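You operate a simulated robot arm through the tools that you are given. There is no shell and no other tool. Be economical: measure what you need, move in short steps, check, and stop when the job is done.

Carry out the task below with a simulated robot arm. There is one attempt and no reset: what you move stays moved.

JOB
Empty the stack frame: black and blue boards into the low pink tray, the green one on the grey mat.
Fine: each board stands flat on its standoffs; shut the frame's lid again; other boards stay. Where these are worked on the way, their far stop is far enough and under half their travel is too little: lid of the stack frame.
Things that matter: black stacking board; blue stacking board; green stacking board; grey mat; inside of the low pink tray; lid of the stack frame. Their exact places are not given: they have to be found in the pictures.

It is judged by the outcome, as a careful person would: the job done as asked, and still so three seconds after it is handed in. It fails if anything else is knocked over, pushed out of place, dropped, spilled or broken. Lids that push on must go on centred and level and be pressed home; caps that screw on are set level and turned clockwise until they are tight.

ROBOT AND FRAMES
A 7-joint arm with a two-finger parallel gripper on a trunk, on a base that drives. Base frame: it is fixed to the floor where the robot stands at the start and does not move with it; the origin is under the middle of the robot, x ahead of it, y to its left, z up; the surface under the hand at the start is at about z = 0.753. Units: m, rad, N and s.
Its first joint turns from -2.897 to 2.897 rad. Places, roughly: grey mat [0.6, -0.5, 0.8]; inside of the low pink tray [0.8, -0.5, 0.8]; lid of the stack frame [0.5, -0.1, 1]. Payload 3.43 kg.
The TCP is the grasp point between the finger pads, 0.03 m short of the fingertips. In the tool frame z runs along the fingers and y along their closing line. The gripper opens to 0.094 m. The fingers are 0.028 m wide and 0.01 m thick; the gripper's body (0.05 by 0.096 m) begins 0.055 m behind the TCP.
Orientation is that of the tool frame in the base frame, as [roll, pitch, yaw] about the fixed x, y, z axes, in that order (R = Rz(yaw) Ry(pitch) Rx(roll)). With the fingers straight down and closing along the base's y, the tool's x points along the base's -x, its y along +y and its z along -z.

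CONTROLS
- The arm moves only by the tool send_rows. Its argument "moves" is a list of rows, each an object of numbers (a shift or turn left out is 0, a gripper value left out holds the last): "gripper": the closure, from 0 (fully open) to 1 (shut); "tx", "ty", "tz": the shift along the base's x, y, z in m; "ax", "ay", "az": the turn, a rotation vector about the base's x, y, z in rad. In form: [{"gripper": .., "tx": .., "ty": .., "tz": .., "ax": .., "ay": .., "az": ..}, ...]. A call has 1 to 20 rows; each row shifts and turns the commanded pose from where the row before left it. Each row takes 0.2 s and may step no farther than 0.05 m and 0.15 rad from the row before; otherwise, or with a gripper value out of range, the whole call is refused. Where a pose cannot be reached the arm comes as near as it can. A force on the tool above 80 N (or 10 N above the force at the start of the call, whichever is more), or a blocked arm, ends the call early, and 0.2 s more pass. The fingers move at their own pace (about 0.045 m/s each) and stop on an object; they squeeze with about 25 N. The grip force told is the motor's: it shows also when the fingers shut on nothing. Time passes only in rows, and 0.2 s behind the last, so rows that do not move let the fingers close. The reply holds the time, the measured pose of the TCP, the force on the tool along the base axes, the opening and the grip force, in the units named above and with some noise, with the torque about the TCP (base axes, N m) and any sound that the robot's microphone picked up.
- Cameras (640 x 400 px; columns grow to the right, rows downward): "scene" is now at [0.0126, 0.1694, 1.408]; the picture's right is [-0.61, -0.79, 0.00], its down [-0.29, 0.23, -0.93] and it looks along [0.74, -0.57, -0.37] (base axes); focal length 248 px, centre (320, 200). "wrist" rides on the gripper at [0.076, 0.014, -0.103] in the tool frame; the picture's right is [-0.18, 0.98, 0.00], its down [-0.75, -0.14, -0.64] and it looks along [-0.63, -0.12, 0.77] (tool axes); focal length 243 px, centre (320, 200).
- snapshot(camera): a new picture of that camera. No time passes.
- drive_base(legs): drives the robot by 1 to 6 legs, each [ahead, turn to the left] in m and rad, along the robot's own axes; the way and the turn of a leg run together, so that a leg with both is an arc; at most 1.5 m and 3.142 rad a leg. The arm and the cameras ride along, it lands a little off, and it stops where it bumps. It gives what a move gives.
- head_to(pan, tilt): turns the head with the scene camera to pan (to the left, within 2.094 rad either way) and tilt (down, from -0.506 to 1.204), counted from straight ahead of the robot. It gives what a move gives.
- probe_pixels(camera, pixels): for up to 12 pixels [column, row] of the newest picture of that camera ("zoom" is the newest enlarged one), the place [x, y, z] in the base frame of the surface seen there, good to about 0.002 m. No time passes.
- inspect(camera, box): a new picture of the part [left, top, right, bottom] of that camera's present view, enlarged. No time passes.
- close_job(): hands the job in; it is judged then, once.

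Go step by step. Measure first, check grasps and placings, and put right what went wrong. The budget is 80 turns and 68 pictures, counting those below and the enlarged ones. Unless the task says otherwise, let go and move clear before handing in, and close with one line.

The tools are called after ">>>" by a JSON object that holds its "api" and its "payload". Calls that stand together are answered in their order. send_rows: Moves the arm, as the interface text tells. Its arguments: {"type":"object","properties":{"moves":{"type":"array"}},"required":["moves"]} The other tools are called the same way: drive_base (legs) drives the base; head_to (pan, tilt) turns the head that bears the scene camera; snapshot (camera) takes a picture; probe_pixels (camera, pixels) gives the place of the surface under pixels of a picture; inspect (camera, box) takes an enlarged picture of a part of a camera's view; close_job () hands the job in.

At the start:

```text
time: 0.0
ee_pos: [0.5323, -0.2811, 1.3049]
orientation: [-3.141, 0.0, -3.136]
contact_force: [-0.3, 0.2, 0.3]
torque: [0.02, -0.01, -0.03]
grip_width: 0.0942
grasp_force: 0.1
robot x, y, heading: [-0.0014, -0.0114, -0.006]
head pan, tilt: [-0.658, 0.377]
```

scene: 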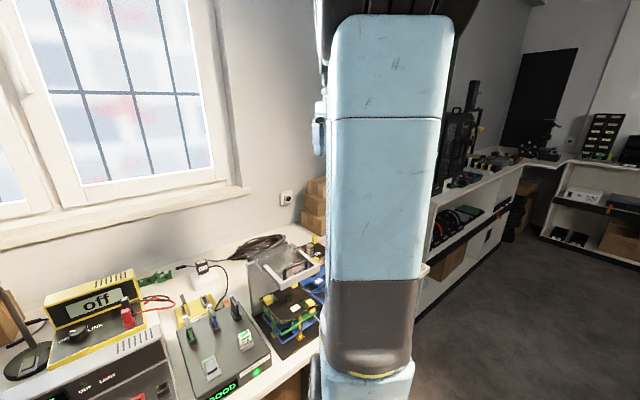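
wrist: 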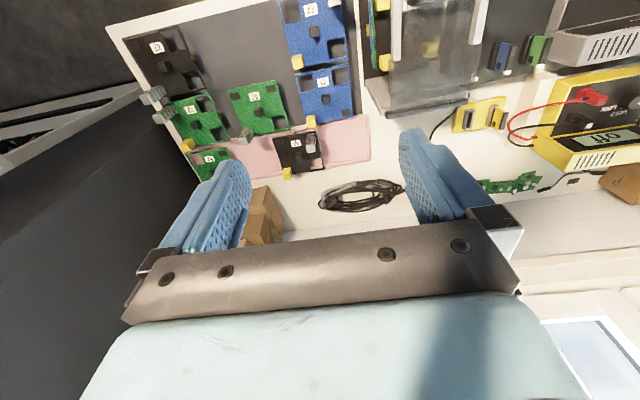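

The arm blocks the middle of the scene view; the wrist shows mat, pink tray and the frame with a clear lid. I enlarge both.

>>> {"api": "inspect", "payload": {"camera": "wrist", "box": [100, 0, 380, 190]}}

>>> {"api": "inspect", "payload": {"camera": "scene", "box": [160, 220, 340, 400]}}

>>> {"api": "inspect", "payload": {"camera": "wrist", "box": [340, 0, 600, 160]}}

```text
2.11 times, centred on (240, 95) of wrist
```

zoom: 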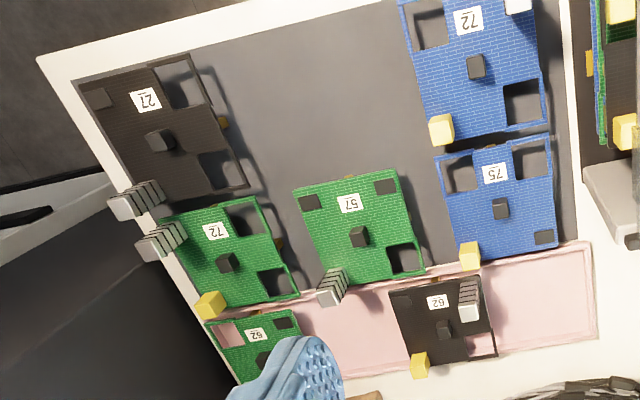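

```text
2.22 times, centred on (250, 310) of scene
```

zoom: 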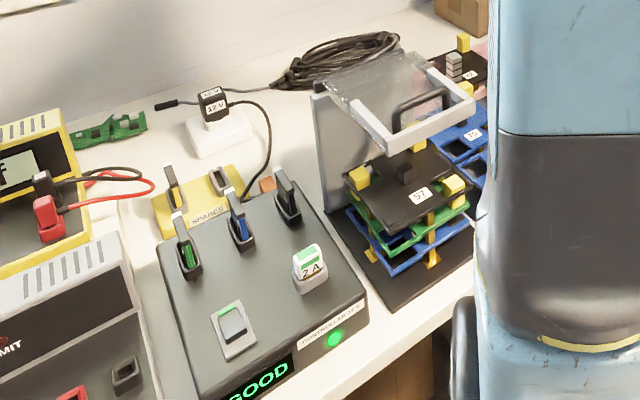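

```text
2.46 times, centred on (470, 80) of wrist
```

zoom: 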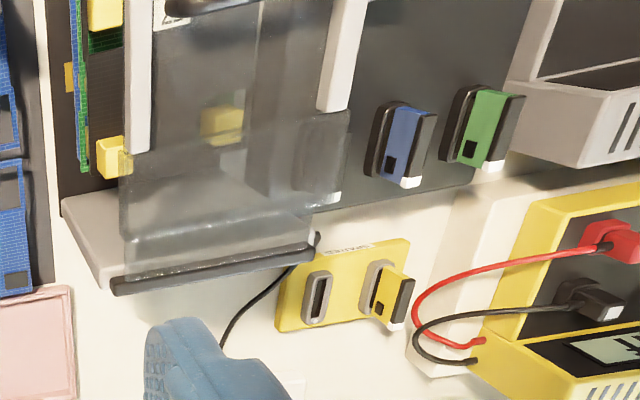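

I probe the frame and mat from the wrist picture, then move the arm aside.

>>> {"api": "probe_pixels", "payload": {"camera": "wrist", "pixels": [[108, 27], [366, 104], [150, 85], [290, 90], [210, 60], [180, 157], [368, 118], [370, 160], [290, 178], [345, 142], [320, 150], [258, 60]]}}

>>> {"api": "probe_pixels", "payload": {"camera": "zoom", "pixels": [[115, 288], [312, 252], [65, 205], [340, 120], [125, 200], [140, 140], [330, 100], [115, 155], [82, 170], [60, 190], [230, 250], [105, 10]]}}

>>> {"api": "send_rows", "payload": {"moves": [{"ty": -0.05}, {"ty": -0.05}, {"ty": -0.05}, {"ty": -0.05}, {"ty": -0.05}]}}

>>> {"api": "head_to", "payload": {"pan": -0.4, "tilt": 0.65}}

>>> {"api": "snapshot", "payload": {"camera": "scene"}}

>>> {"api": "snapshot", "payload": {"camera": "wrist"}}

```text
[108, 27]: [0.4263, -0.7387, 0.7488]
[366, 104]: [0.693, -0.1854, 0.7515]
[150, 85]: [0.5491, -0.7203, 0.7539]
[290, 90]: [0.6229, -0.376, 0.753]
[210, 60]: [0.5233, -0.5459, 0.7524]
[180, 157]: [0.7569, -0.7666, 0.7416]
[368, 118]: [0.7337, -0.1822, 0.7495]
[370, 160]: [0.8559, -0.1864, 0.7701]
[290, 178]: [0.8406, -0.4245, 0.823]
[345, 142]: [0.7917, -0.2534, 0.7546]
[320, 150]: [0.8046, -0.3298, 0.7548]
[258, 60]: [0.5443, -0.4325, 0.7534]
```

```text
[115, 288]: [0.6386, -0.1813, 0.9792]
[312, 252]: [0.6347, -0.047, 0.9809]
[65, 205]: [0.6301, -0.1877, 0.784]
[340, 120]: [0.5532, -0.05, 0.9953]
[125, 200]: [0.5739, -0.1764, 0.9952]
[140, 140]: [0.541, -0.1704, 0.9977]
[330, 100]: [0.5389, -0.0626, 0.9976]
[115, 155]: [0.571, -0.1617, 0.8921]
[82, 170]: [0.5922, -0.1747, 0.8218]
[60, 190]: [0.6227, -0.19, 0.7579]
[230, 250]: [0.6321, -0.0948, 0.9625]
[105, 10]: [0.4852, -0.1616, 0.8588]
```

```text
time: 1.2
ee_pos: [0.5311, -0.5327, 1.3084]
orientation: [-3.139, 0.0, -3.134]
contact_force: [-0.3, 0.6, 0.6]
torque: [-0.01, 0.03, 0.03]
grip_width: 0.0942
grasp_force: 0.1
robot x, y, heading: [0.0012, -0.0104, -0.001]
head pan, tilt: [-0.658, 0.377]
```

```text
time: 2.0
ee_pos: [0.5319, -0.5327, 1.3073]
orientation: [-3.141, 0.001, -3.134]
contact_force: [0.9, 0.1, 0.0]
torque: [-0.02, 0.02, 0.01]
grip_width: 0.094
grasp_force: 0.0
robot x, y, heading: [-0.0005, -0.007, 0.001]
head pan, tilt: [-0.4, 0.649]
```

```text
62 pictures are left
```

scene: 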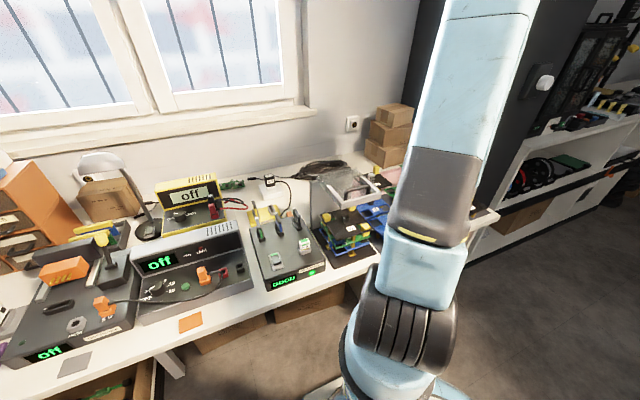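

```text
61 pictures are left
```

wrist: 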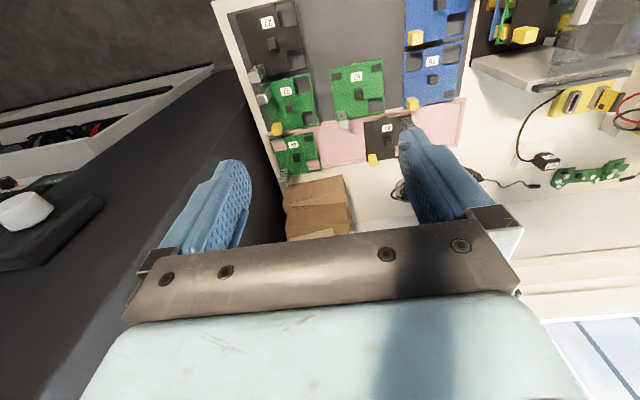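

>>> {"api": "inspect", "payload": {"camera": "scene", "box": [290, 150, 410, 280]}}

>>> {"api": "inspect", "payload": {"camera": "wrist", "box": [210, 0, 480, 190]}}

```text
3.08 times, centred on (350, 215) of scene
```

zoom: 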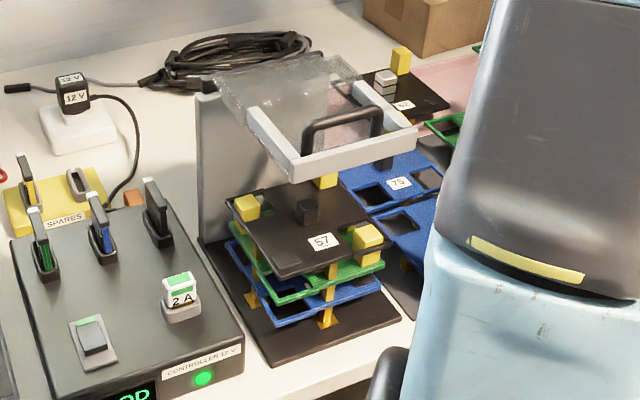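

```text
2.11 times, centred on (345, 95) of wrist
```

zoom: 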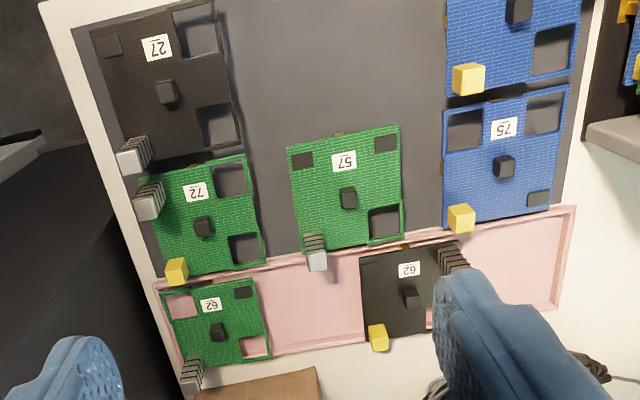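

Board order in the frame is black 57, green, blue; the frame is too near for the arm from here. I shift the base back/right (turn left, back up, turn back).

>>> {"api": "drive_base", "payload": {"legs": [[0, 0.7], [-0.42, 0], [0, -0.7], [0.17, 0]]}}

>>> {"api": "head_to", "payload": {"pan": -0.1, "tilt": 0.7}}

>>> {"api": "snapshot", "payload": {"camera": "scene"}}

```text
time: 9.8
ee_pos: [0.3787, -0.8045, 1.3057]
orientation: [3.141, 0.0, -3.14]
contact_force: [-0.5, 0.2, -0.4]
torque: [0.01, 0.02, -0.01]
grip_width: 0.0939
grasp_force: 0.0
robot x, y, heading: [-0.1508, -0.2697, -0.003]
head pan, tilt: [-0.4, 0.649]
```

```text
time: 10.6
ee_pos: [0.3768, -0.8038, 1.3078]
orientation: [3.141, -0.001, -3.139]
contact_force: [-0.7, 0.4, -0.3]
torque: [-0.01, -0.01, -0.04]
grip_width: 0.094
grasp_force: 0.0
robot x, y, heading: [-0.1518, -0.268, -0.007]
head pan, tilt: [-0.099, 0.7]
```

```text
58 pictures are left
```

scene: 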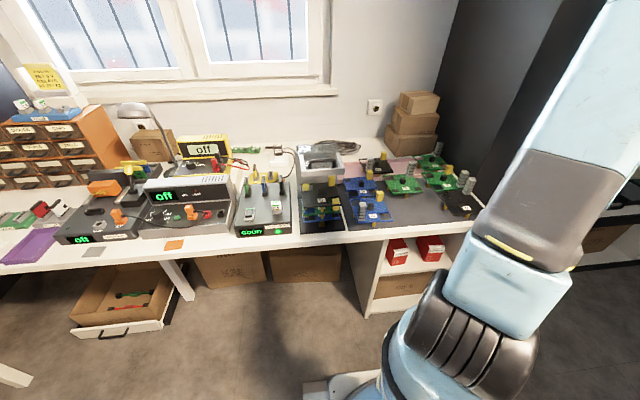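

Everything is in view now: frame at (320,195), mat and tray right of it. I enlarge both.

>>> {"api": "inspect", "payload": {"camera": "scene", "box": [340, 145, 490, 235]}}

>>> {"api": "inspect", "payload": {"camera": "scene", "box": [285, 140, 365, 240]}}

```text
4.27 times, centred on (415, 190) of scene
```

zoom: 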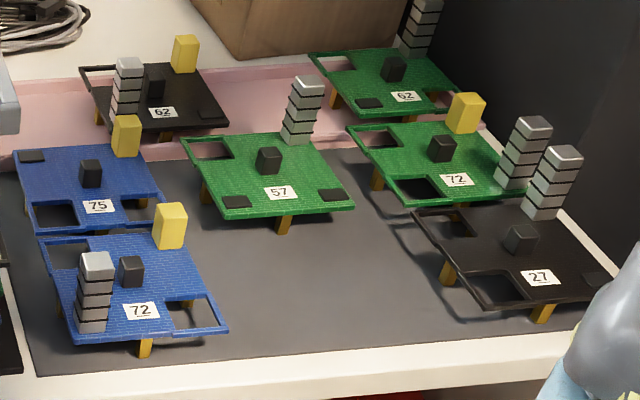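

```text
4.00 times, centred on (325, 190) of scene
```

zoom: 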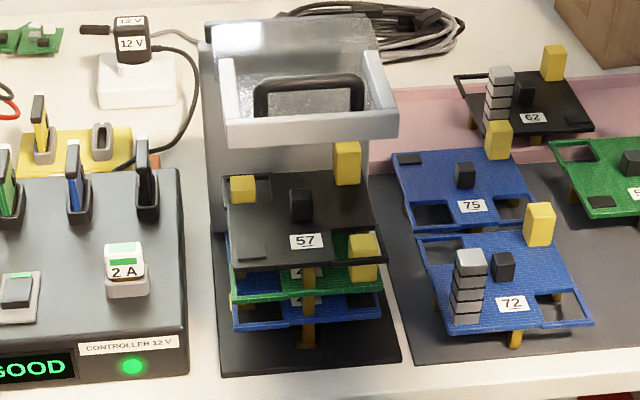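

I probe the frame and lid in this zoom.

>>> {"api": "probe_pixels", "payload": {"camera": "zoom", "pixels": [[262, 108], [262, 84], [305, 78], [356, 84], [355, 105], [225, 128], [392, 122], [385, 60], [230, 65], [300, 112], [210, 50], [370, 50]]}}

>>> {"api": "probe_pixels", "payload": {"camera": "zoom", "pixels": [[228, 180], [233, 266], [384, 256], [300, 192], [292, 205], [310, 205], [300, 170], [345, 146], [362, 240], [242, 180], [222, 370], [398, 358]]}}

>>> {"api": "probe_pixels", "payload": {"camera": "zoom", "pixels": [[236, 296], [378, 290], [240, 323], [378, 312], [335, 295], [335, 323], [308, 344], [360, 275], [330, 148], [360, 148], [348, 238], [375, 238]]}}

```text
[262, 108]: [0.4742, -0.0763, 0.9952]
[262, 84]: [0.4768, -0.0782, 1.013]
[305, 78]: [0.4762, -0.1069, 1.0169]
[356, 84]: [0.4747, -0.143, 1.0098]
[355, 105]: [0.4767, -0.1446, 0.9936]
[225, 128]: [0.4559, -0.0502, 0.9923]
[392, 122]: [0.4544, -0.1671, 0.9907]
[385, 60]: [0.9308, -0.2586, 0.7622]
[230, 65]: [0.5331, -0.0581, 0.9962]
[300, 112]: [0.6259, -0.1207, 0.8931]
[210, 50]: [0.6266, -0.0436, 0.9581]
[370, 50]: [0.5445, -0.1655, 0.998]
```

```text
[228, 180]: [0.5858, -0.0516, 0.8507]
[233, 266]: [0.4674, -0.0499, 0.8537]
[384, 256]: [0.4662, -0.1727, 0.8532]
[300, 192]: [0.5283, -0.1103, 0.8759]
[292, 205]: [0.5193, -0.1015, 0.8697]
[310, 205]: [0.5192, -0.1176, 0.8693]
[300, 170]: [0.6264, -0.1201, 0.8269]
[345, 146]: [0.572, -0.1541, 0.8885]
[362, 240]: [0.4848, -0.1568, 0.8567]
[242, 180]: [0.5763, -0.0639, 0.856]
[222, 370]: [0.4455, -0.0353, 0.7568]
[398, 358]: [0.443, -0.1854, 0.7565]
```

```text
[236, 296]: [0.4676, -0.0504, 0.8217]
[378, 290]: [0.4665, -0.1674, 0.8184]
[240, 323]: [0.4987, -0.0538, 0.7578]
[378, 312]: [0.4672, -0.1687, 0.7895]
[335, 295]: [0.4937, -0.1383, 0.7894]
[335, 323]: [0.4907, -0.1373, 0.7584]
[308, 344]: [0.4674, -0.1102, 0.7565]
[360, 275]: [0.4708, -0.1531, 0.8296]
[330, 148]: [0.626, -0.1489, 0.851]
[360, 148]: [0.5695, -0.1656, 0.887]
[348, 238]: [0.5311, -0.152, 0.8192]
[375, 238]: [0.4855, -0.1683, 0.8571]
```

Frame geometry is clear (hinge at x≈0.635, z≈0.98; boards 0.12 square at z 0.790/0.822/0.854, knobs at ≈(0.528,-0.110)). Now I measure tray and mat.

>>> {"api": "inspect", "payload": {"camera": "scene", "box": [340, 145, 490, 235]}}

>>> {"api": "probe_pixels", "payload": {"camera": "zoom", "pixels": [[80, 68], [212, 66], [245, 122], [95, 135], [310, 53], [450, 48], [490, 105], [350, 118], [180, 138], [300, 132], [352, 210], [225, 216]]}}

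>>> {"api": "probe_pixels", "payload": {"camera": "zoom", "pixels": [[30, 72], [30, 98], [30, 125], [30, 155], [265, 68], [265, 95], [265, 125], [290, 85], [60, 100], [345, 125], [412, 208], [37, 238]]}}

>>> {"api": "probe_pixels", "payload": {"camera": "zoom", "pixels": [[225, 328], [14, 150], [163, 200], [300, 260], [400, 300], [300, 350], [470, 300], [45, 370], [200, 250], [375, 200], [268, 160], [440, 150]]}}

```text
4.27 times, centred on (415, 190) of scene
```

zoom: 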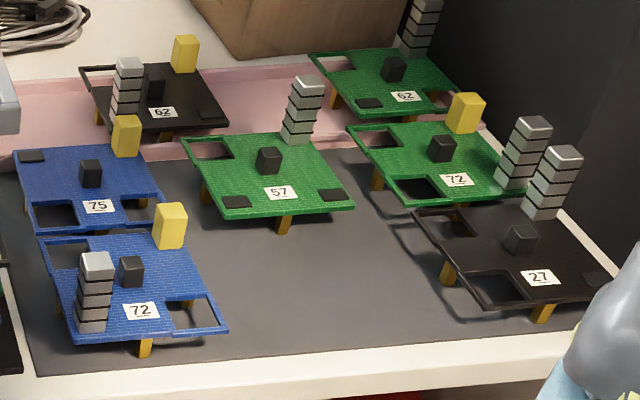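

```text
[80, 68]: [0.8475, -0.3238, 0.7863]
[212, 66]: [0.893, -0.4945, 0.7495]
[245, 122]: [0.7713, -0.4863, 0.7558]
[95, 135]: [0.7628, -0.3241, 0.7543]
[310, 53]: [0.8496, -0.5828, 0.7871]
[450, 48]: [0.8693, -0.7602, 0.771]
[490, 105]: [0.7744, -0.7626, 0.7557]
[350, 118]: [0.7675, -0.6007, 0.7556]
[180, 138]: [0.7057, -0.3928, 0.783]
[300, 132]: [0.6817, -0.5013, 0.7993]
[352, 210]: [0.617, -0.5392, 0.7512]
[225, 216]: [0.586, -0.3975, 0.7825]
```

```text
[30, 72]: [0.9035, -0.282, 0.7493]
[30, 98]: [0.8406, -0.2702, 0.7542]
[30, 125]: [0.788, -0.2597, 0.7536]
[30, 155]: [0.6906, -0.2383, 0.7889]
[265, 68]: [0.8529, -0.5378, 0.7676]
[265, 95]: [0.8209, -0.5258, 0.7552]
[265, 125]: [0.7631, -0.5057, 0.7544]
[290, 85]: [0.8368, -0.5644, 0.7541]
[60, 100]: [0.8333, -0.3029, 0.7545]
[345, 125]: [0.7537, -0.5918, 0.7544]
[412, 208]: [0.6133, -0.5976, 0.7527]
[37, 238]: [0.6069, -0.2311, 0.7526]
```

```text
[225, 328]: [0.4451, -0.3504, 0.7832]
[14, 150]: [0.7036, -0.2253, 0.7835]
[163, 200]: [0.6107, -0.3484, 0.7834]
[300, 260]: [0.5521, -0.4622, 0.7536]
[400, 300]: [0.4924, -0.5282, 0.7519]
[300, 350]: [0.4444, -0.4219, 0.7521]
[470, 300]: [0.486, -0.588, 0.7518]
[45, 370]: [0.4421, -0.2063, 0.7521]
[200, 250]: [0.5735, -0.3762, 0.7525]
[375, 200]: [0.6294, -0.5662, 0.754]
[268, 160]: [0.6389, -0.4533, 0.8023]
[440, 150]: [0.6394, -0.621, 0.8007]
```

I move the wrist camera over the tray for a near top-down measurement.

>>> {"api": "send_rows", "payload": {"moves": [{"tx": 0.046, "ty": 0.02, "tz": 0.0}, {"tx": 0.046, "ty": 0.02, "tz": 0.0}, {"tx": 0.045, "ty": 0.02}, {"tx": 0.045, "ty": 0.02}, {"tx": 0.04, "ty": 0.03}, {"tx": 0.04, "ty": 0.03}, {"tx": 0.04, "ty": 0.03}, {"tx": 0.03, "ty": 0.04, "tz": -0.02}, {"ty": 0.04, "tz": -0.03}, {"ty": 0.04, "tz": -0.03}, {"ty": 0.02, "tz": -0.04}]}}

>>> {"api": "inspect", "payload": {"camera": "wrist", "box": [100, 0, 580, 300]}}

```text
refused: row 1 steps farther than a row can; nothing moved
```

```text
1.33 times, centred on (340, 150) of wrist
```

zoom: 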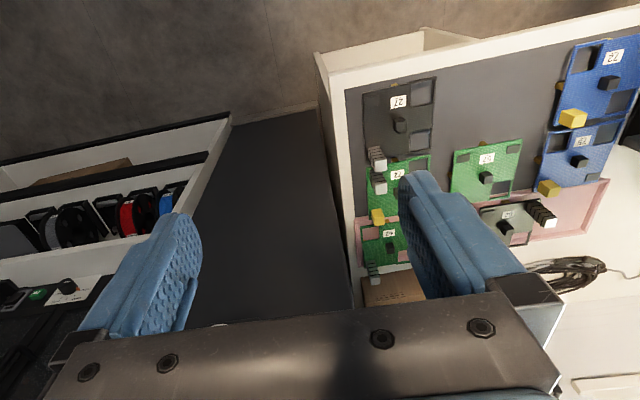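

Step size slightly over the limit; I resend with smaller steps.

>>> {"api": "send_rows", "payload": {"moves": [{"tx": 0.04, "ty": 0.025}, {"tx": 0.04, "ty": 0.025}, {"tx": 0.04, "ty": 0.025}, {"tx": 0.04, "ty": 0.025}, {"tx": 0.04, "ty": 0.025}, {"tx": 0.04, "ty": 0.025}, {"tx": 0.03, "ty": 0.03, "tz": -0.02}, {"tx": 0.03, "ty": 0.03, "tz": -0.02}, {"ty": 0.035, "tz": -0.03}, {"ty": 0.035, "tz": -0.03}, {"ty": 0.035, "tz": -0.03}, {"ty": 0.02}]}}

>>> {"api": "snapshot", "payload": {"camera": "wrist"}}

```text
time: 13.2
ee_pos: [0.679, -0.4679, 1.1772]
orientation: [-3.141, 0.001, -3.14]
contact_force: [-0.3, -0.6, -0.5]
torque: [0.02, -0.02, 0.02]
grip_width: 0.0941
grasp_force: 0.2
robot x, y, heading: [-0.1532, -0.2681, -0.008]
head pan, tilt: [-0.099, 0.7]
```

```text
53 pictures are left
```

wrist: 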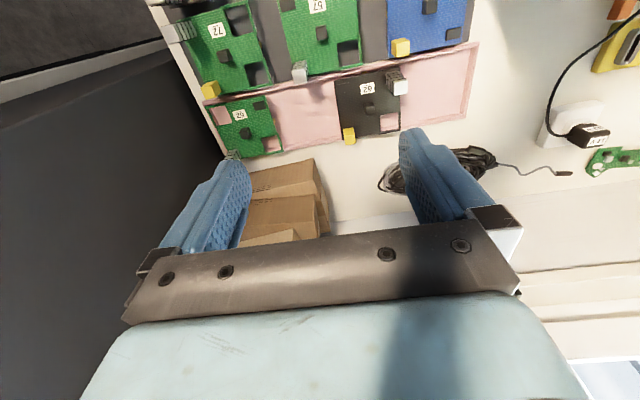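

>>> {"api": "inspect", "payload": {"camera": "wrist", "box": [190, 20, 490, 170]}}

>>> {"api": "probe_pixels", "payload": {"camera": "wrist", "pixels": [[336, 84], [400, 76], [342, 142], [400, 132], [212, 108], [267, 98], [280, 150], [476, 44], [468, 112], [300, 90], [305, 140], [270, 100]]}}

```text
2.13 times, centred on (340, 95) of wrist
```

zoom: 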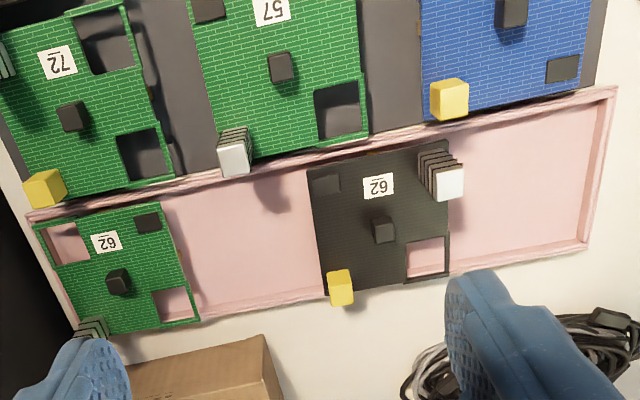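

```text
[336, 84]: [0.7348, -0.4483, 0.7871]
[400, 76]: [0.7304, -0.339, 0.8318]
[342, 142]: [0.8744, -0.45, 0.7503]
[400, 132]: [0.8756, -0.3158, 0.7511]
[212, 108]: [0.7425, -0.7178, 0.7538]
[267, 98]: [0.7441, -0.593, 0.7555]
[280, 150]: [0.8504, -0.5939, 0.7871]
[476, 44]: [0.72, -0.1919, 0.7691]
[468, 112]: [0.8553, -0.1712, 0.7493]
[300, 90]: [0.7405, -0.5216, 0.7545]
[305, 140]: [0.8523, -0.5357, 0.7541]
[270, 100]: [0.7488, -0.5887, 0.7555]
```

>>> {"api": "probe_pixels", "payload": {"camera": "zoom", "pixels": [[310, 174], [444, 150], [326, 292], [447, 272], [158, 208], [196, 318], [594, 108], [580, 238], [225, 310], [230, 190], [470, 150], [470, 255]]}}

>>> {"api": "probe_pixels", "payload": {"camera": "zoom", "pixels": [[615, 88], [590, 245], [604, 100], [585, 242], [230, 300], [230, 306], [230, 312], [228, 180], [228, 185], [384, 222], [345, 270], [375, 240]]}}

```text
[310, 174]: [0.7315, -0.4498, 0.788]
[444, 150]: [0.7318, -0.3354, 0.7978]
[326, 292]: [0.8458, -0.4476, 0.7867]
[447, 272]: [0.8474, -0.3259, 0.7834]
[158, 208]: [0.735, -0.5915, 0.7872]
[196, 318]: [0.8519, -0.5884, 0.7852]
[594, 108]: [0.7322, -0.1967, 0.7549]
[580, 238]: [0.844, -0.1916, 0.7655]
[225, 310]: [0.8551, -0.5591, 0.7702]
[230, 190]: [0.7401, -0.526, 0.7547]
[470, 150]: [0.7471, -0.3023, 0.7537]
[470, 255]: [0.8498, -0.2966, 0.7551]
```

```text
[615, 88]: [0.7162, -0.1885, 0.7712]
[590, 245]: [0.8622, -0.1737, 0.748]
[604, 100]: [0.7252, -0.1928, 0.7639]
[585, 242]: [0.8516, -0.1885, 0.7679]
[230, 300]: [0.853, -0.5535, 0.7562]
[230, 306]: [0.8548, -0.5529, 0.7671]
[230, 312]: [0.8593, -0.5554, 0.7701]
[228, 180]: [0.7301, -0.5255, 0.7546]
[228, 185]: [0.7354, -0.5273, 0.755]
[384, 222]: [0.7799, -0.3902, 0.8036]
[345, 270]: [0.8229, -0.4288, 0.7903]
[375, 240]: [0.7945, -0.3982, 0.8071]
```

Tray slots: left (centre ≈(0.790,-0.260)) and middle (≈(0.790,-0.519)); mat slot ≈(0.515,-0.465). For the lid I back off and turn the closed fingers to point ahead, to lift the lid from under its front edge.

>>> {"api": "drive_base", "payload": {"legs": [[-0.2, 0]]}}

>>> {"api": "send_rows", "payload": {"moves": [{"gripper": 1, "tx": -0.01, "ty": 0.0325, "ay": -0.143}, {"tx": -0.01, "ty": 0.0325, "ay": -0.143}, {"tx": -0.01, "ty": 0.0325, "ay": -0.143}, {"tx": -0.01, "ty": 0.0325, "ay": -0.143}, {"tx": -0.01, "ty": 0.0325, "ay": -0.143}, {"tx": -0.01, "ty": 0.0325, "ay": -0.143}, {"tx": -0.01, "ty": 0.0325, "ay": -0.143}, {"tx": -0.01, "ty": 0.0325, "ay": -0.143}, {"tx": -0.01, "ty": 0.0325, "ay": -0.143}, {"tx": -0.01, "ty": 0.0325, "ay": -0.143}, {"tx": -0.01, "ty": 0.0325, "ay": -0.141}]}}

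```text
time: 14.8
ee_pos: [0.4783, -0.4717, 1.1797]
orientation: [-3.142, 0.002, 3.138]
contact_force: [-1.0, -0.6, 0.3]
torque: [0.0, 0.02, -0.02]
grip_width: 0.0938
grasp_force: 0.0
robot x, y, heading: [-0.352, -0.2652, -0.014]
head pan, tilt: [-0.099, 0.7]
```

```text
time: 17.4
ee_pos: [0.3409, -0.0455, 1.1919]
orientation: [1.076, 1.568, 1.233]
contact_force: [-0.7, -0.7, 0.3]
torque: [-0.01, -0.02, -0.03]
grip_width: 0.0
grasp_force: 25.4
out of reach, approached as far as the arm can: row 7, 8
robot x, y, heading: [-0.3539, -0.2659, -0.006]
head pan, tilt: [-0.099, 0.7]
stopped in row 11: the arm was blocked; the commanded pose is now the measured one
```

The tool now points ahead (about 9° left), near (0.34,-0.05,1.19), but the arm reported a block; I look.

>>> {"api": "snapshot", "payload": {"camera": "scene"}}

>>> {"api": "snapshot", "payload": {"camera": "wrist"}}

```text
51 pictures are left
```

scene: 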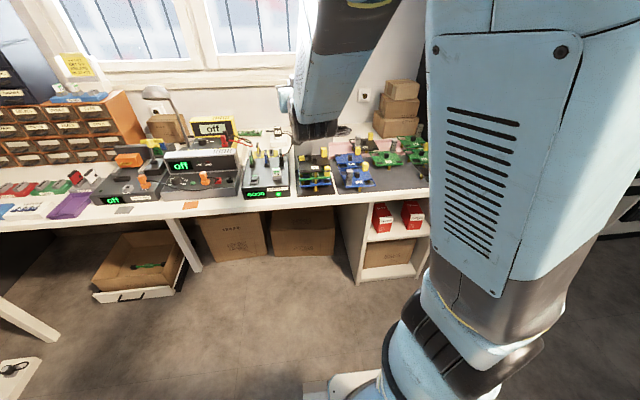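

```text
50 pictures are left
```

wrist: 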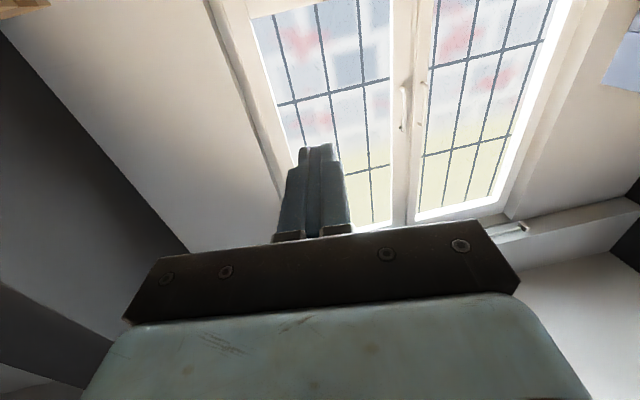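

Fingers are level and clear of everything; I straighten the yaw, centre on y=-0.11 and lower in front of the lid.

>>> {"api": "send_rows", "payload": {"moves": [{"ty": -0.03, "tx": 0.01, "az": -0.08}, {"ty": -0.03, "tx": 0.01, "az": -0.07}, {"tz": -0.04}, {"tz": -0.04}, {"tz": -0.04}, {"tz": -0.04}, {"tz": -0.04}, {"tz": -0.04}, {}]}}

```text
time: 19.4
ee_pos: [0.362, -0.1058, 0.9536]
orientation: [1.326, 1.565, 1.329]
contact_force: [0.2, 0.3, 0.4]
torque: [-0.02, 0.0, -0.02]
grip_width: 0.0
grasp_force: 25.5
robot x, y, heading: [-0.3504, -0.2681, -0.012]
head pan, tilt: [-0.099, 0.7]
```

>>> {"api": "inspect", "payload": {"camera": "scene", "box": [250, 110, 370, 210]}}

>>> {"api": "snapshot", "payload": {"camera": "wrist"}}

```text
4.00 times, centred on (310, 160) of scene
```

zoom: 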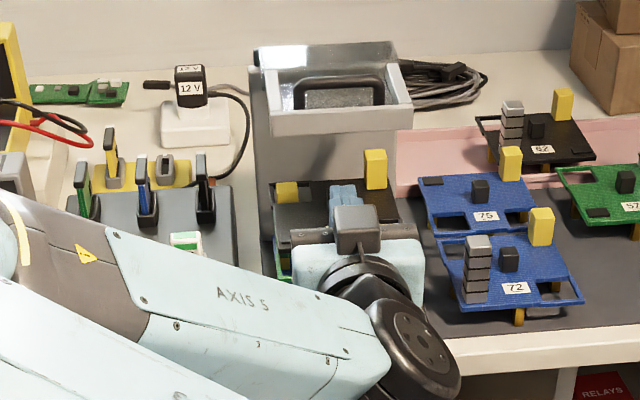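

```text
48 pictures are left
```

wrist: 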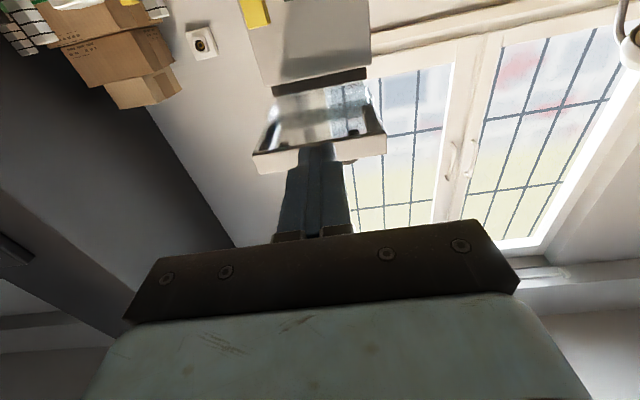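

>>> {"api": "probe_pixels", "payload": {"camera": "wrist", "pixels": [[285, 160], [365, 150], [260, 165], [270, 150], [375, 128], [310, 130], [318, 160], [300, 110], [345, 90], [320, 85]]}}

>>> {"api": "inspect", "payload": {"camera": "wrist", "box": [230, 40, 410, 240]}}

```text
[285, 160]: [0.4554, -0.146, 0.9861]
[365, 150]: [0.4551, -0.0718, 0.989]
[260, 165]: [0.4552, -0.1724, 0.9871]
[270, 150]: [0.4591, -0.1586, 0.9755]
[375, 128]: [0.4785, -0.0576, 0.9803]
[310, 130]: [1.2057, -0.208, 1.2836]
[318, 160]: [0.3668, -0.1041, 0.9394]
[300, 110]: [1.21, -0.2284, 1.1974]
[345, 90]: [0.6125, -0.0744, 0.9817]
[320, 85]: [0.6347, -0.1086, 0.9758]
```

```text
2.00 times, centred on (320, 140) of wrist
```

zoom: 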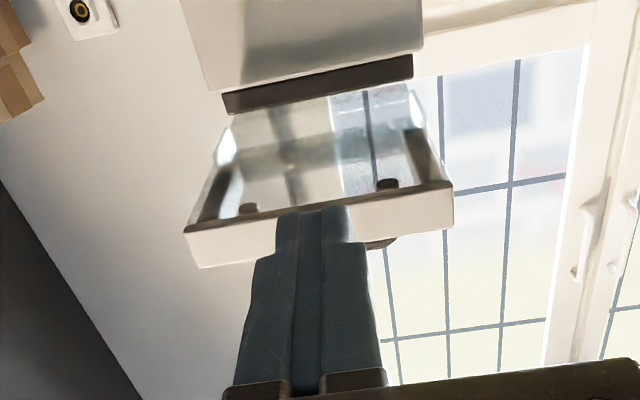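

Bar underside is at z≈0.975. I dip 1 cm, slide the fingers under the lid, then raise along the hinge arc.

>>> {"api": "send_rows", "payload": {"moves": [{"tz": -0.012}, {"tx": 0.04}, {"tx": 0.04}, {"tx": 0.04}, {"tz": 0.02}, {"tz": 0.02}, {"tz": 0.02, "tx": 0.004}, {"tz": 0.02, "tx": 0.006}, {}]}}

>>> {"api": "inspect", "payload": {"camera": "scene", "box": [250, 90, 370, 210]}}

```text
time: 21.4
ee_pos: [0.4939, -0.107, 1.021]
orientation: [1.339, 1.565, 1.344]
contact_force: [-0.2, 0.1, 0.2]
torque: [-0.01, 0.02, -0.01]
grip_width: 0.0
grasp_force: 24.8
robot x, y, heading: [-0.3522, -0.2676, -0.01]
head pan, tilt: [-0.099, 0.7]
```

```text
3.33 times, centred on (310, 150) of scene
```

zoom: 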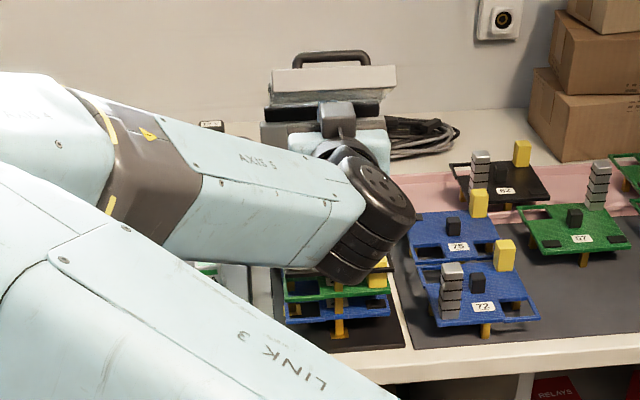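

The lid is lifting. I continue along the arc until well past vertical.

>>> {"api": "send_rows", "payload": {"moves": [{"tz": 0.02, "tx": 0.01}, {"tz": 0.02, "tx": 0.015}, {"tz": 0.02, "tx": 0.015}, {"tz": 0.015, "tx": 0.02}, {"tz": 0.01, "tx": 0.02}, {"tx": 0.02}, {"tx": 0.02}, {}]}}

>>> {"api": "inspect", "payload": {"camera": "scene", "box": [230, 40, 390, 210]}}

```text
time: 23.2
ee_pos: [0.614, -0.1082, 1.1049]
orientation: [1.338, 1.566, 1.338]
contact_force: [-0.2, 0.2, -0.1]
torque: [0.0, 0.0, 0.02]
grip_width: 0.0002
grasp_force: 25.0
robot x, y, heading: [-0.3491, -0.2672, -0.016]
head pan, tilt: [-0.099, 0.7]
```

```text
2.35 times, centred on (310, 125) of scene
```

zoom: 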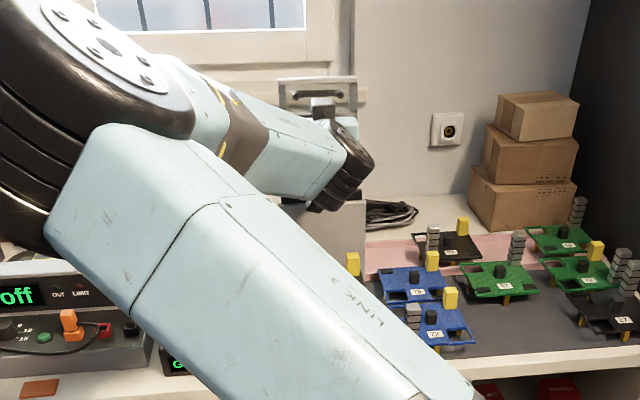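

>>> {"api": "send_rows", "payload": {"moves": [{"tx": 0.015}, {"tx": 0.015}, {"tx": 0.01, "tz": -0.005}, {}]}}

>>> {"api": "snapshot", "payload": {"camera": "wrist"}}

```text
time: 23.9
ee_pos: [0.6347, -0.1057, 1.1042]
orientation: [2.157, 1.564, 2.157]
contact_force: [-63.1, -0.4, 10.3]
torque: [-0.45, 0.56, 0.13]
grip_width: 0.0
grasp_force: 25.2
robot x, y, heading: [-0.3527, -0.2655, -0.017]
head pan, tilt: [-0.099, 0.7]
stopped in row 3: the force on the tool passed its limit at 104 N (the readings are from after the stop); the commanded pose is now the measured one
```

```text
44 pictures are left
```

wrist: 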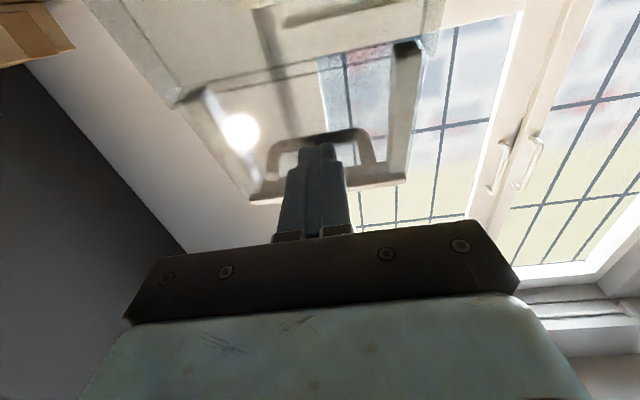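

The lid is at its far stop. I back off straight and see whether it stays.

>>> {"api": "send_rows", "payload": {"moves": [{"tx": -0.015}, {"tx": -0.03}, {"tx": -0.04}, {"tx": -0.04}, {"tx": -0.04}, {"tx": -0.04}, {"tx": -0.03, "tz": 0.03}, {"tz": 0.04}, {"tz": 0.04}]}}

>>> {"api": "snapshot", "payload": {"camera": "scene"}}

```text
time: 25.9
ee_pos: [0.4025, -0.1053, 1.2121]
orientation: [2.602, 1.563, 2.602]
contact_force: [1.0, 0.7, 0.6]
torque: [0.02, -0.04, -0.04]
grip_width: 0.0
grasp_force: 24.6
robot x, y, heading: [-0.3512, -0.2651, -0.004]
head pan, tilt: [-0.099, 0.7]
```

```text
43 pictures are left
```

scene: 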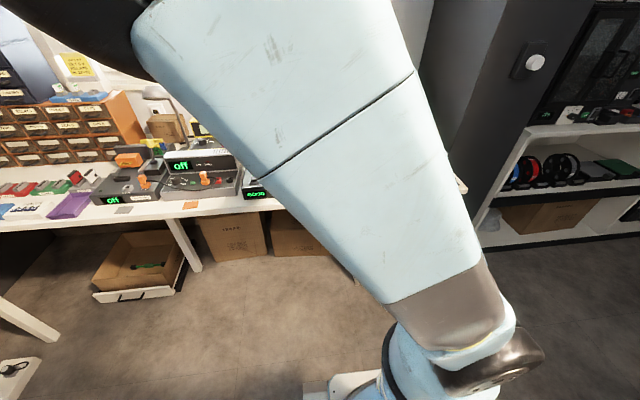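

I turn the tool back down while moving right, away from the frame, then check the lid.

>>> {"api": "send_rows", "payload": {"moves": [{"gripper": 0.5, "tx": 0.01, "ty": -0.02, "ay": 0.143}, {"tx": 0.01, "ty": -0.02, "ay": 0.143}, {"tx": 0.01, "ty": -0.02, "ay": 0.143}, {"tx": 0.01, "ty": -0.02, "ay": 0.143}, {"tx": 0.01, "ty": -0.02, "ay": 0.143}, {"tx": 0.01, "ty": -0.02, "ay": 0.143}, {"tx": 0.01, "ty": -0.02, "ay": 0.143}, {"ty": -0.02, "ay": 0.143}, {"ty": -0.02, "ay": 0.143}, {"ty": -0.02, "ay": 0.143}, {"ay": 0.138}, {}]}}

>>> {"api": "snapshot", "payload": {"camera": "scene"}}

>>> {"api": "snapshot", "payload": {"camera": "wrist"}}

```text
time: 28.5
ee_pos: [0.4745, -0.305, 1.213]
orientation: [-3.14, -0.006, 3.139]
contact_force: [-0.7, 0.8, 0.3]
torque: [-0.06, -0.02, 0.0]
grip_width: 0.0473
grasp_force: 0.0
robot x, y, heading: [-0.3537, -0.264, -0.013]
head pan, tilt: [-0.099, 0.7]
```

```text
42 pictures are left
```

scene: 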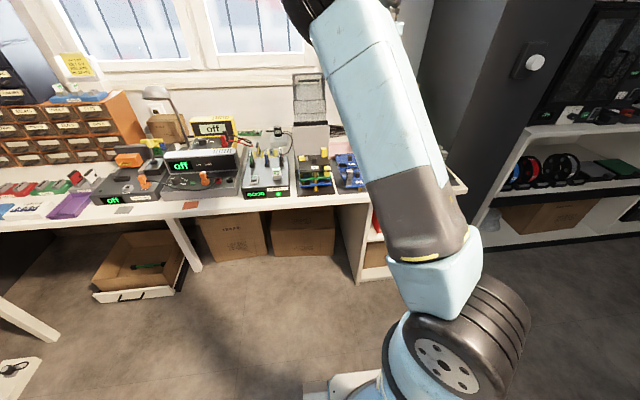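

```text
41 pictures are left
```

wrist: 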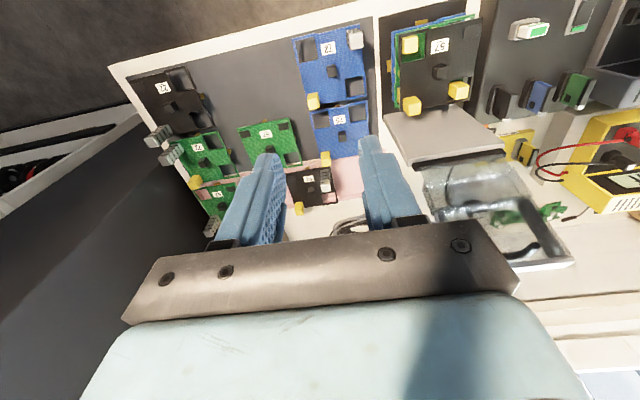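

The lid stays open past vertical. I drive forward so frame, mat and tray are all within reach, then look at the stack from above.

>>> {"api": "drive_base", "payload": {"legs": [[0.27, 0]]}}

>>> {"api": "send_rows", "payload": {"moves": [{"tx": -0.04, "ty": 0.028}, {"tx": -0.04, "ty": 0.028}, {"tx": -0.04, "ty": 0.028}, {"tx": -0.04, "ty": 0.028}, {"tx": -0.04, "ty": 0.028}, {"tx": -0.016, "ty": 0.04}, {}]}}

>>> {"api": "inspect", "payload": {"camera": "wrist", "box": [200, 0, 440, 150]}}

```text
time: 30.4
ee_pos: [0.7412, -0.315, 1.2116]
orientation: [-3.141, -0.005, 3.128]
contact_force: [-0.3, 0.4, 0.8]
torque: [0.02, 0.0, -0.01]
grip_width: 0.0469
grasp_force: 0.0
robot x, y, heading: [-0.0866, -0.268, -0.019]
head pan, tilt: [-0.099, 0.7]
```

```text
time: 32.0
ee_pos: [0.5251, -0.1352, 1.2132]
orientation: [3.141, -0.003, 3.13]
contact_force: [0.8, 0.1, 0.3]
torque: [-0.03, 0.02, -0.01]
grip_width: 0.0471
grasp_force: 0.0
robot x, y, heading: [-0.0874, -0.2706, -0.018]
head pan, tilt: [-0.099, 0.7]
```

```text
2.67 times, centred on (320, 75) of wrist
```

zoom: 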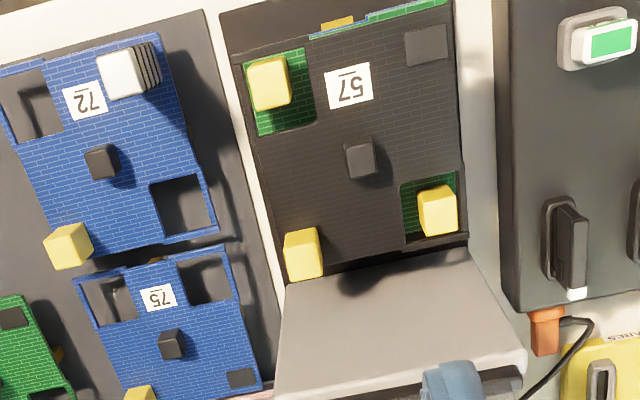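

>>> {"api": "probe_pixels", "payload": {"camera": "zoom", "pixels": [[361, 160], [347, 146], [372, 142], [350, 175], [374, 172], [240, 60], [450, 5], [466, 240], [282, 280], [270, 80], [440, 205], [302, 250]]}}

```text
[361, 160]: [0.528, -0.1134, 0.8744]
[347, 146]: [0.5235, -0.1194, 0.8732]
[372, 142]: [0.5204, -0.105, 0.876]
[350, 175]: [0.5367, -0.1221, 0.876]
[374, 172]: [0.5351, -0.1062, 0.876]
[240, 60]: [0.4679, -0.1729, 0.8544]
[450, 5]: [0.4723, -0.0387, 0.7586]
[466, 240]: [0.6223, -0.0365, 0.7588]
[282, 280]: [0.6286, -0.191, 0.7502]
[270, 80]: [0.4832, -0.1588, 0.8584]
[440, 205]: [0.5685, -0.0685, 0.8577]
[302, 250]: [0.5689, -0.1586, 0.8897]
```

Knob of the black board: centre ≈(0.5285,-0.1125), top 0.875, board top 0.854. I descend with half-open fingers over it.

>>> {"api": "send_rows", "payload": {"moves": [{"tx": 0.0034, "ty": 0.0227, "az": 0.01, "gripper": 0.5}, {"tz": -0.045}, {"tz": -0.045}, {"tz": -0.045}, {"tz": -0.045}, {"tz": -0.045}, {"tz": -0.045}, {"tz": -0.025}, {}]}}

>>> {"api": "inspect", "payload": {"camera": "wrist", "box": [160, 0, 480, 240]}}

```text
time: 34.0
ee_pos: [0.5284, -0.1143, 0.9147]
orientation: [3.141, -0.003, 3.141]
contact_force: [-0.6, -0.3, 0.4]
torque: [0.02, -0.01, 0.06]
grip_width: 0.0471
grasp_force: 0.1
robot x, y, heading: [-0.0843, -0.2718, -0.021]
head pan, tilt: [-0.099, 0.7]
```

```text
1.67 times, centred on (320, 120) of wrist
```

zoom: 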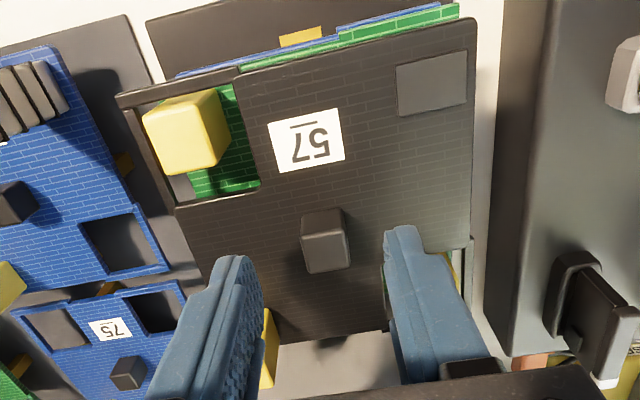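

The knob sits between the fingers. I go down the last 2.6 cm and close.

>>> {"api": "send_rows", "payload": {"moves": [{"ty": 0.0015, "tz": -0.013}, {"tz": -0.013}, {}, {"gripper": 0.85}, {}, {"gripper": 1}, {}, {}]}}

```text
time: 35.8
ee_pos: [0.5287, -0.1116, 0.8904]
orientation: [3.141, -0.002, 3.141]
contact_force: [-0.3, 0.5, 0.3]
torque: [0.01, -0.05, 0.0]
grip_width: 0.0172
grasp_force: 25.2
robot x, y, heading: [-0.084, -0.2737, -0.019]
head pan, tilt: [-0.099, 0.7]
```

Gripped (17 mm). I lift straight up and check.

>>> {"api": "send_rows", "payload": {"moves": [{"tz": 0.01}, {"tz": 0.015}, {"tz": 0.02}, {"tz": 0.03}, {"tz": 0.04}, {"tz": 0.04}, {}]}}

>>> {"api": "inspect", "payload": {"camera": "scene", "box": [250, 120, 450, 270]}}

>>> {"api": "inspect", "payload": {"camera": "wrist", "box": [160, 0, 480, 240]}}

```text
time: 37.4
ee_pos: [0.5289, -0.1113, 1.0445]
orientation: [-3.141, -0.002, 3.14]
contact_force: [-0.1, 0.2, 0.2]
torque: [0.0, -0.02, 0.01]
grip_width: 0.0
grasp_force: 25.2
robot x, y, heading: [-0.0861, -0.2705, -0.023]
head pan, tilt: [-0.099, 0.7]
```

```text
2.67 times, centred on (350, 195) of scene
```

zoom: 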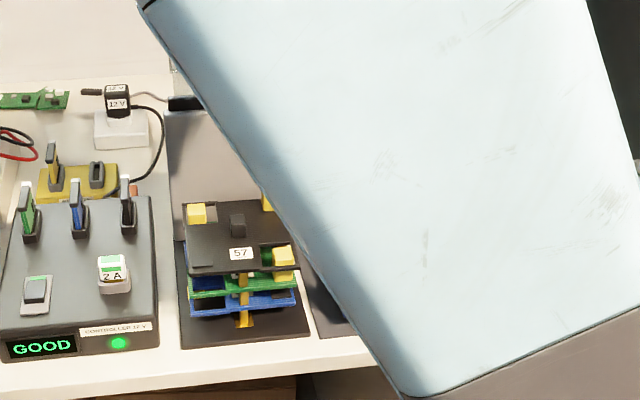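

```text
1.67 times, centred on (320, 120) of wrist
```

zoom: 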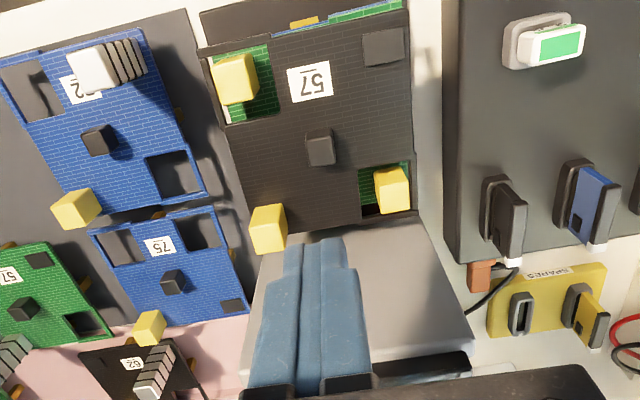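

The fingers slipped off; the board is still in place. I re-measure the knob and the board, then grip deeper.

>>> {"api": "probe_pixels", "payload": {"camera": "zoom", "pixels": [[320, 150], [309, 136], [330, 134], [310, 162], [330, 160], [320, 120], [250, 150], [205, 60], [408, 20], [416, 208], [345, 200], [268, 215]]}}

>>> {"api": "inspect", "payload": {"camera": "wrist", "box": [250, 0, 380, 145]}}

```text
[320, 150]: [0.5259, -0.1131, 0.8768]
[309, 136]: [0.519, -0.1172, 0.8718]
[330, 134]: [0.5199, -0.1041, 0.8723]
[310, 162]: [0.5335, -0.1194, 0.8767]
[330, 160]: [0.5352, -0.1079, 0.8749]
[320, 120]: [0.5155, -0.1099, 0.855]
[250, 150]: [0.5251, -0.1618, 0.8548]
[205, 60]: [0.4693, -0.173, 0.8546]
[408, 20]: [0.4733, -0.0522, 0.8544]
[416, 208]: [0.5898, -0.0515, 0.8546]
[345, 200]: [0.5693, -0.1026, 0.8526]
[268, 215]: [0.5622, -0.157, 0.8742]
```

```text
2.76 times, centred on (315, 72) of wrist
```

zoom: 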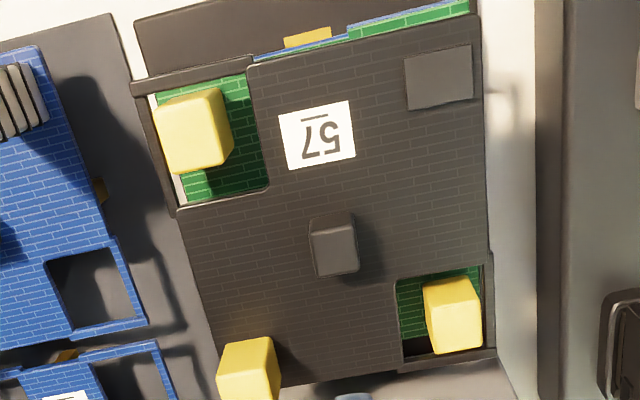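

>>> {"api": "send_rows", "payload": {"moves": [{"gripper": 0.5, "tx": -0.001}, {"tz": -0.04}, {"tz": -0.04}, {"tz": -0.04}, {"tz": -0.025}, {"tz": -0.0125}, {}, {"gripper": 0.85}, {}, {"gripper": 1}, {}, {}, {"tz": 0.003}, {"tz": 0.003}, {}]}}

```text
time: 40.6
ee_pos: [0.5281, -0.1107, 0.8949]
orientation: [-3.141, -0.004, 3.139]
contact_force: [-0.3, 0.2, -1.3]
torque: [-0.01, 0.03, -0.03]
grip_width: 0.0171
grasp_force: 24.8
robot x, y, heading: [-0.0858, -0.2699, -0.016]
head pan, tilt: [-0.099, 0.7]
```

>>> {"api": "send_rows", "payload": {"moves": [{"tz": 0.004}, {"tz": 0.004}, {"tz": 0.004}, {}]}}

>>> {"api": "inspect", "payload": {"camera": "wrist", "box": [160, 0, 480, 240]}}

```text
time: 41.6
ee_pos: [0.5266, -0.1112, 0.9074]
orientation: [-3.142, -0.003, 3.139]
contact_force: [0.2, -0.1, 0.1]
torque: [-0.02, 0.01, -0.01]
grip_width: 0.0169
grasp_force: 25.1
robot x, y, heading: [-0.0867, -0.2683, -0.016]
head pan, tilt: [-0.099, 0.7]
```

```text
1.67 times, centred on (320, 120) of wrist
```

zoom: 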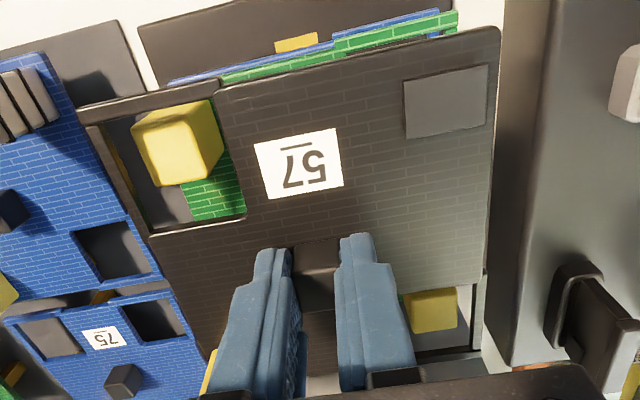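

>>> {"api": "probe_pixels", "payload": {"camera": "zoom", "pixels": [[240, 150], [450, 130], [190, 260], [420, 240], [180, 140], [230, 200]]}}

```text
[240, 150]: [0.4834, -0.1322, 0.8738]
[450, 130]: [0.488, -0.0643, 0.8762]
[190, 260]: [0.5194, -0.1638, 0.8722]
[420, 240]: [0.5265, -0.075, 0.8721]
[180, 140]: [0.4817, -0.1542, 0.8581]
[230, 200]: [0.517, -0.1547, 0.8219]
```

The board is lifted 19 mm, level. I continue gently upward.

>>> {"api": "send_rows", "payload": {"moves": [{"tz": 0.006}, {"tz": 0.006}, {"tz": 0.008}, {"tz": 0.008}, {"tz": 0.008}, {"tz": 0.008}, {"tz": 0.008}, {"tz": 0.008}, {"tz": 0.01}, {"tz": 0.01}, {"tz": 0.01}, {"tz": 0.01}, {}]}}

>>> {"api": "inspect", "payload": {"camera": "wrist", "box": [120, 0, 520, 250]}}

```text
time: 44.4
ee_pos: [0.5258, -0.1094, 1.0086]
orientation: [-3.141, -0.003, 3.14]
contact_force: [-0.1, -0.4, -0.3]
torque: [0.03, -0.02, 0.02]
grip_width: 0.0174
grasp_force: 24.9
robot x, y, heading: [-0.0822, -0.2686, -0.021]
head pan, tilt: [-0.099, 0.7]
```

```text
1.60 times, centred on (320, 125) of wrist
```

zoom: 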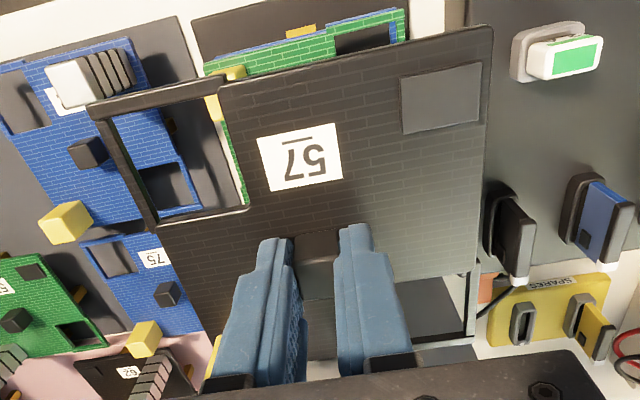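

>>> {"api": "probe_pixels", "payload": {"camera": "zoom", "pixels": [[94, 112], [490, 30], [476, 335], [300, 150], [440, 200], [200, 300], [160, 224], [488, 120]]}}

>>> {"api": "send_rows", "payload": {"moves": [{"ty": -0.01}, {"ty": -0.02}, {"ty": -0.025}, {"ty": -0.025}, {"ty": -0.025}, {"ty": -0.025}, {"ty": -0.02}, {"ty": -0.01}, {}]}}

```text
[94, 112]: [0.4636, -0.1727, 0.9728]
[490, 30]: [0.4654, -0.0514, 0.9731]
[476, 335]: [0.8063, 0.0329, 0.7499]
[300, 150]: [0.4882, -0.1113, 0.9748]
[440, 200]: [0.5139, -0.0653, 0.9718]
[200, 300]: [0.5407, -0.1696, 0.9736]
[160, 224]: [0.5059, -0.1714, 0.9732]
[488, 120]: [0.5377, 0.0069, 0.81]
```

```text
time: 46.4
ee_pos: [0.5261, -0.2708, 1.0082]
orientation: [3.141, -0.004, 3.139]
contact_force: [0.4, 0.0, -0.6]
torque: [0.01, -0.01, 0.01]
grip_width: 0.0169
grasp_force: 25.3
robot x, y, heading: [-0.085, -0.2696, -0.022]
head pan, tilt: [-0.099, 0.7]
```

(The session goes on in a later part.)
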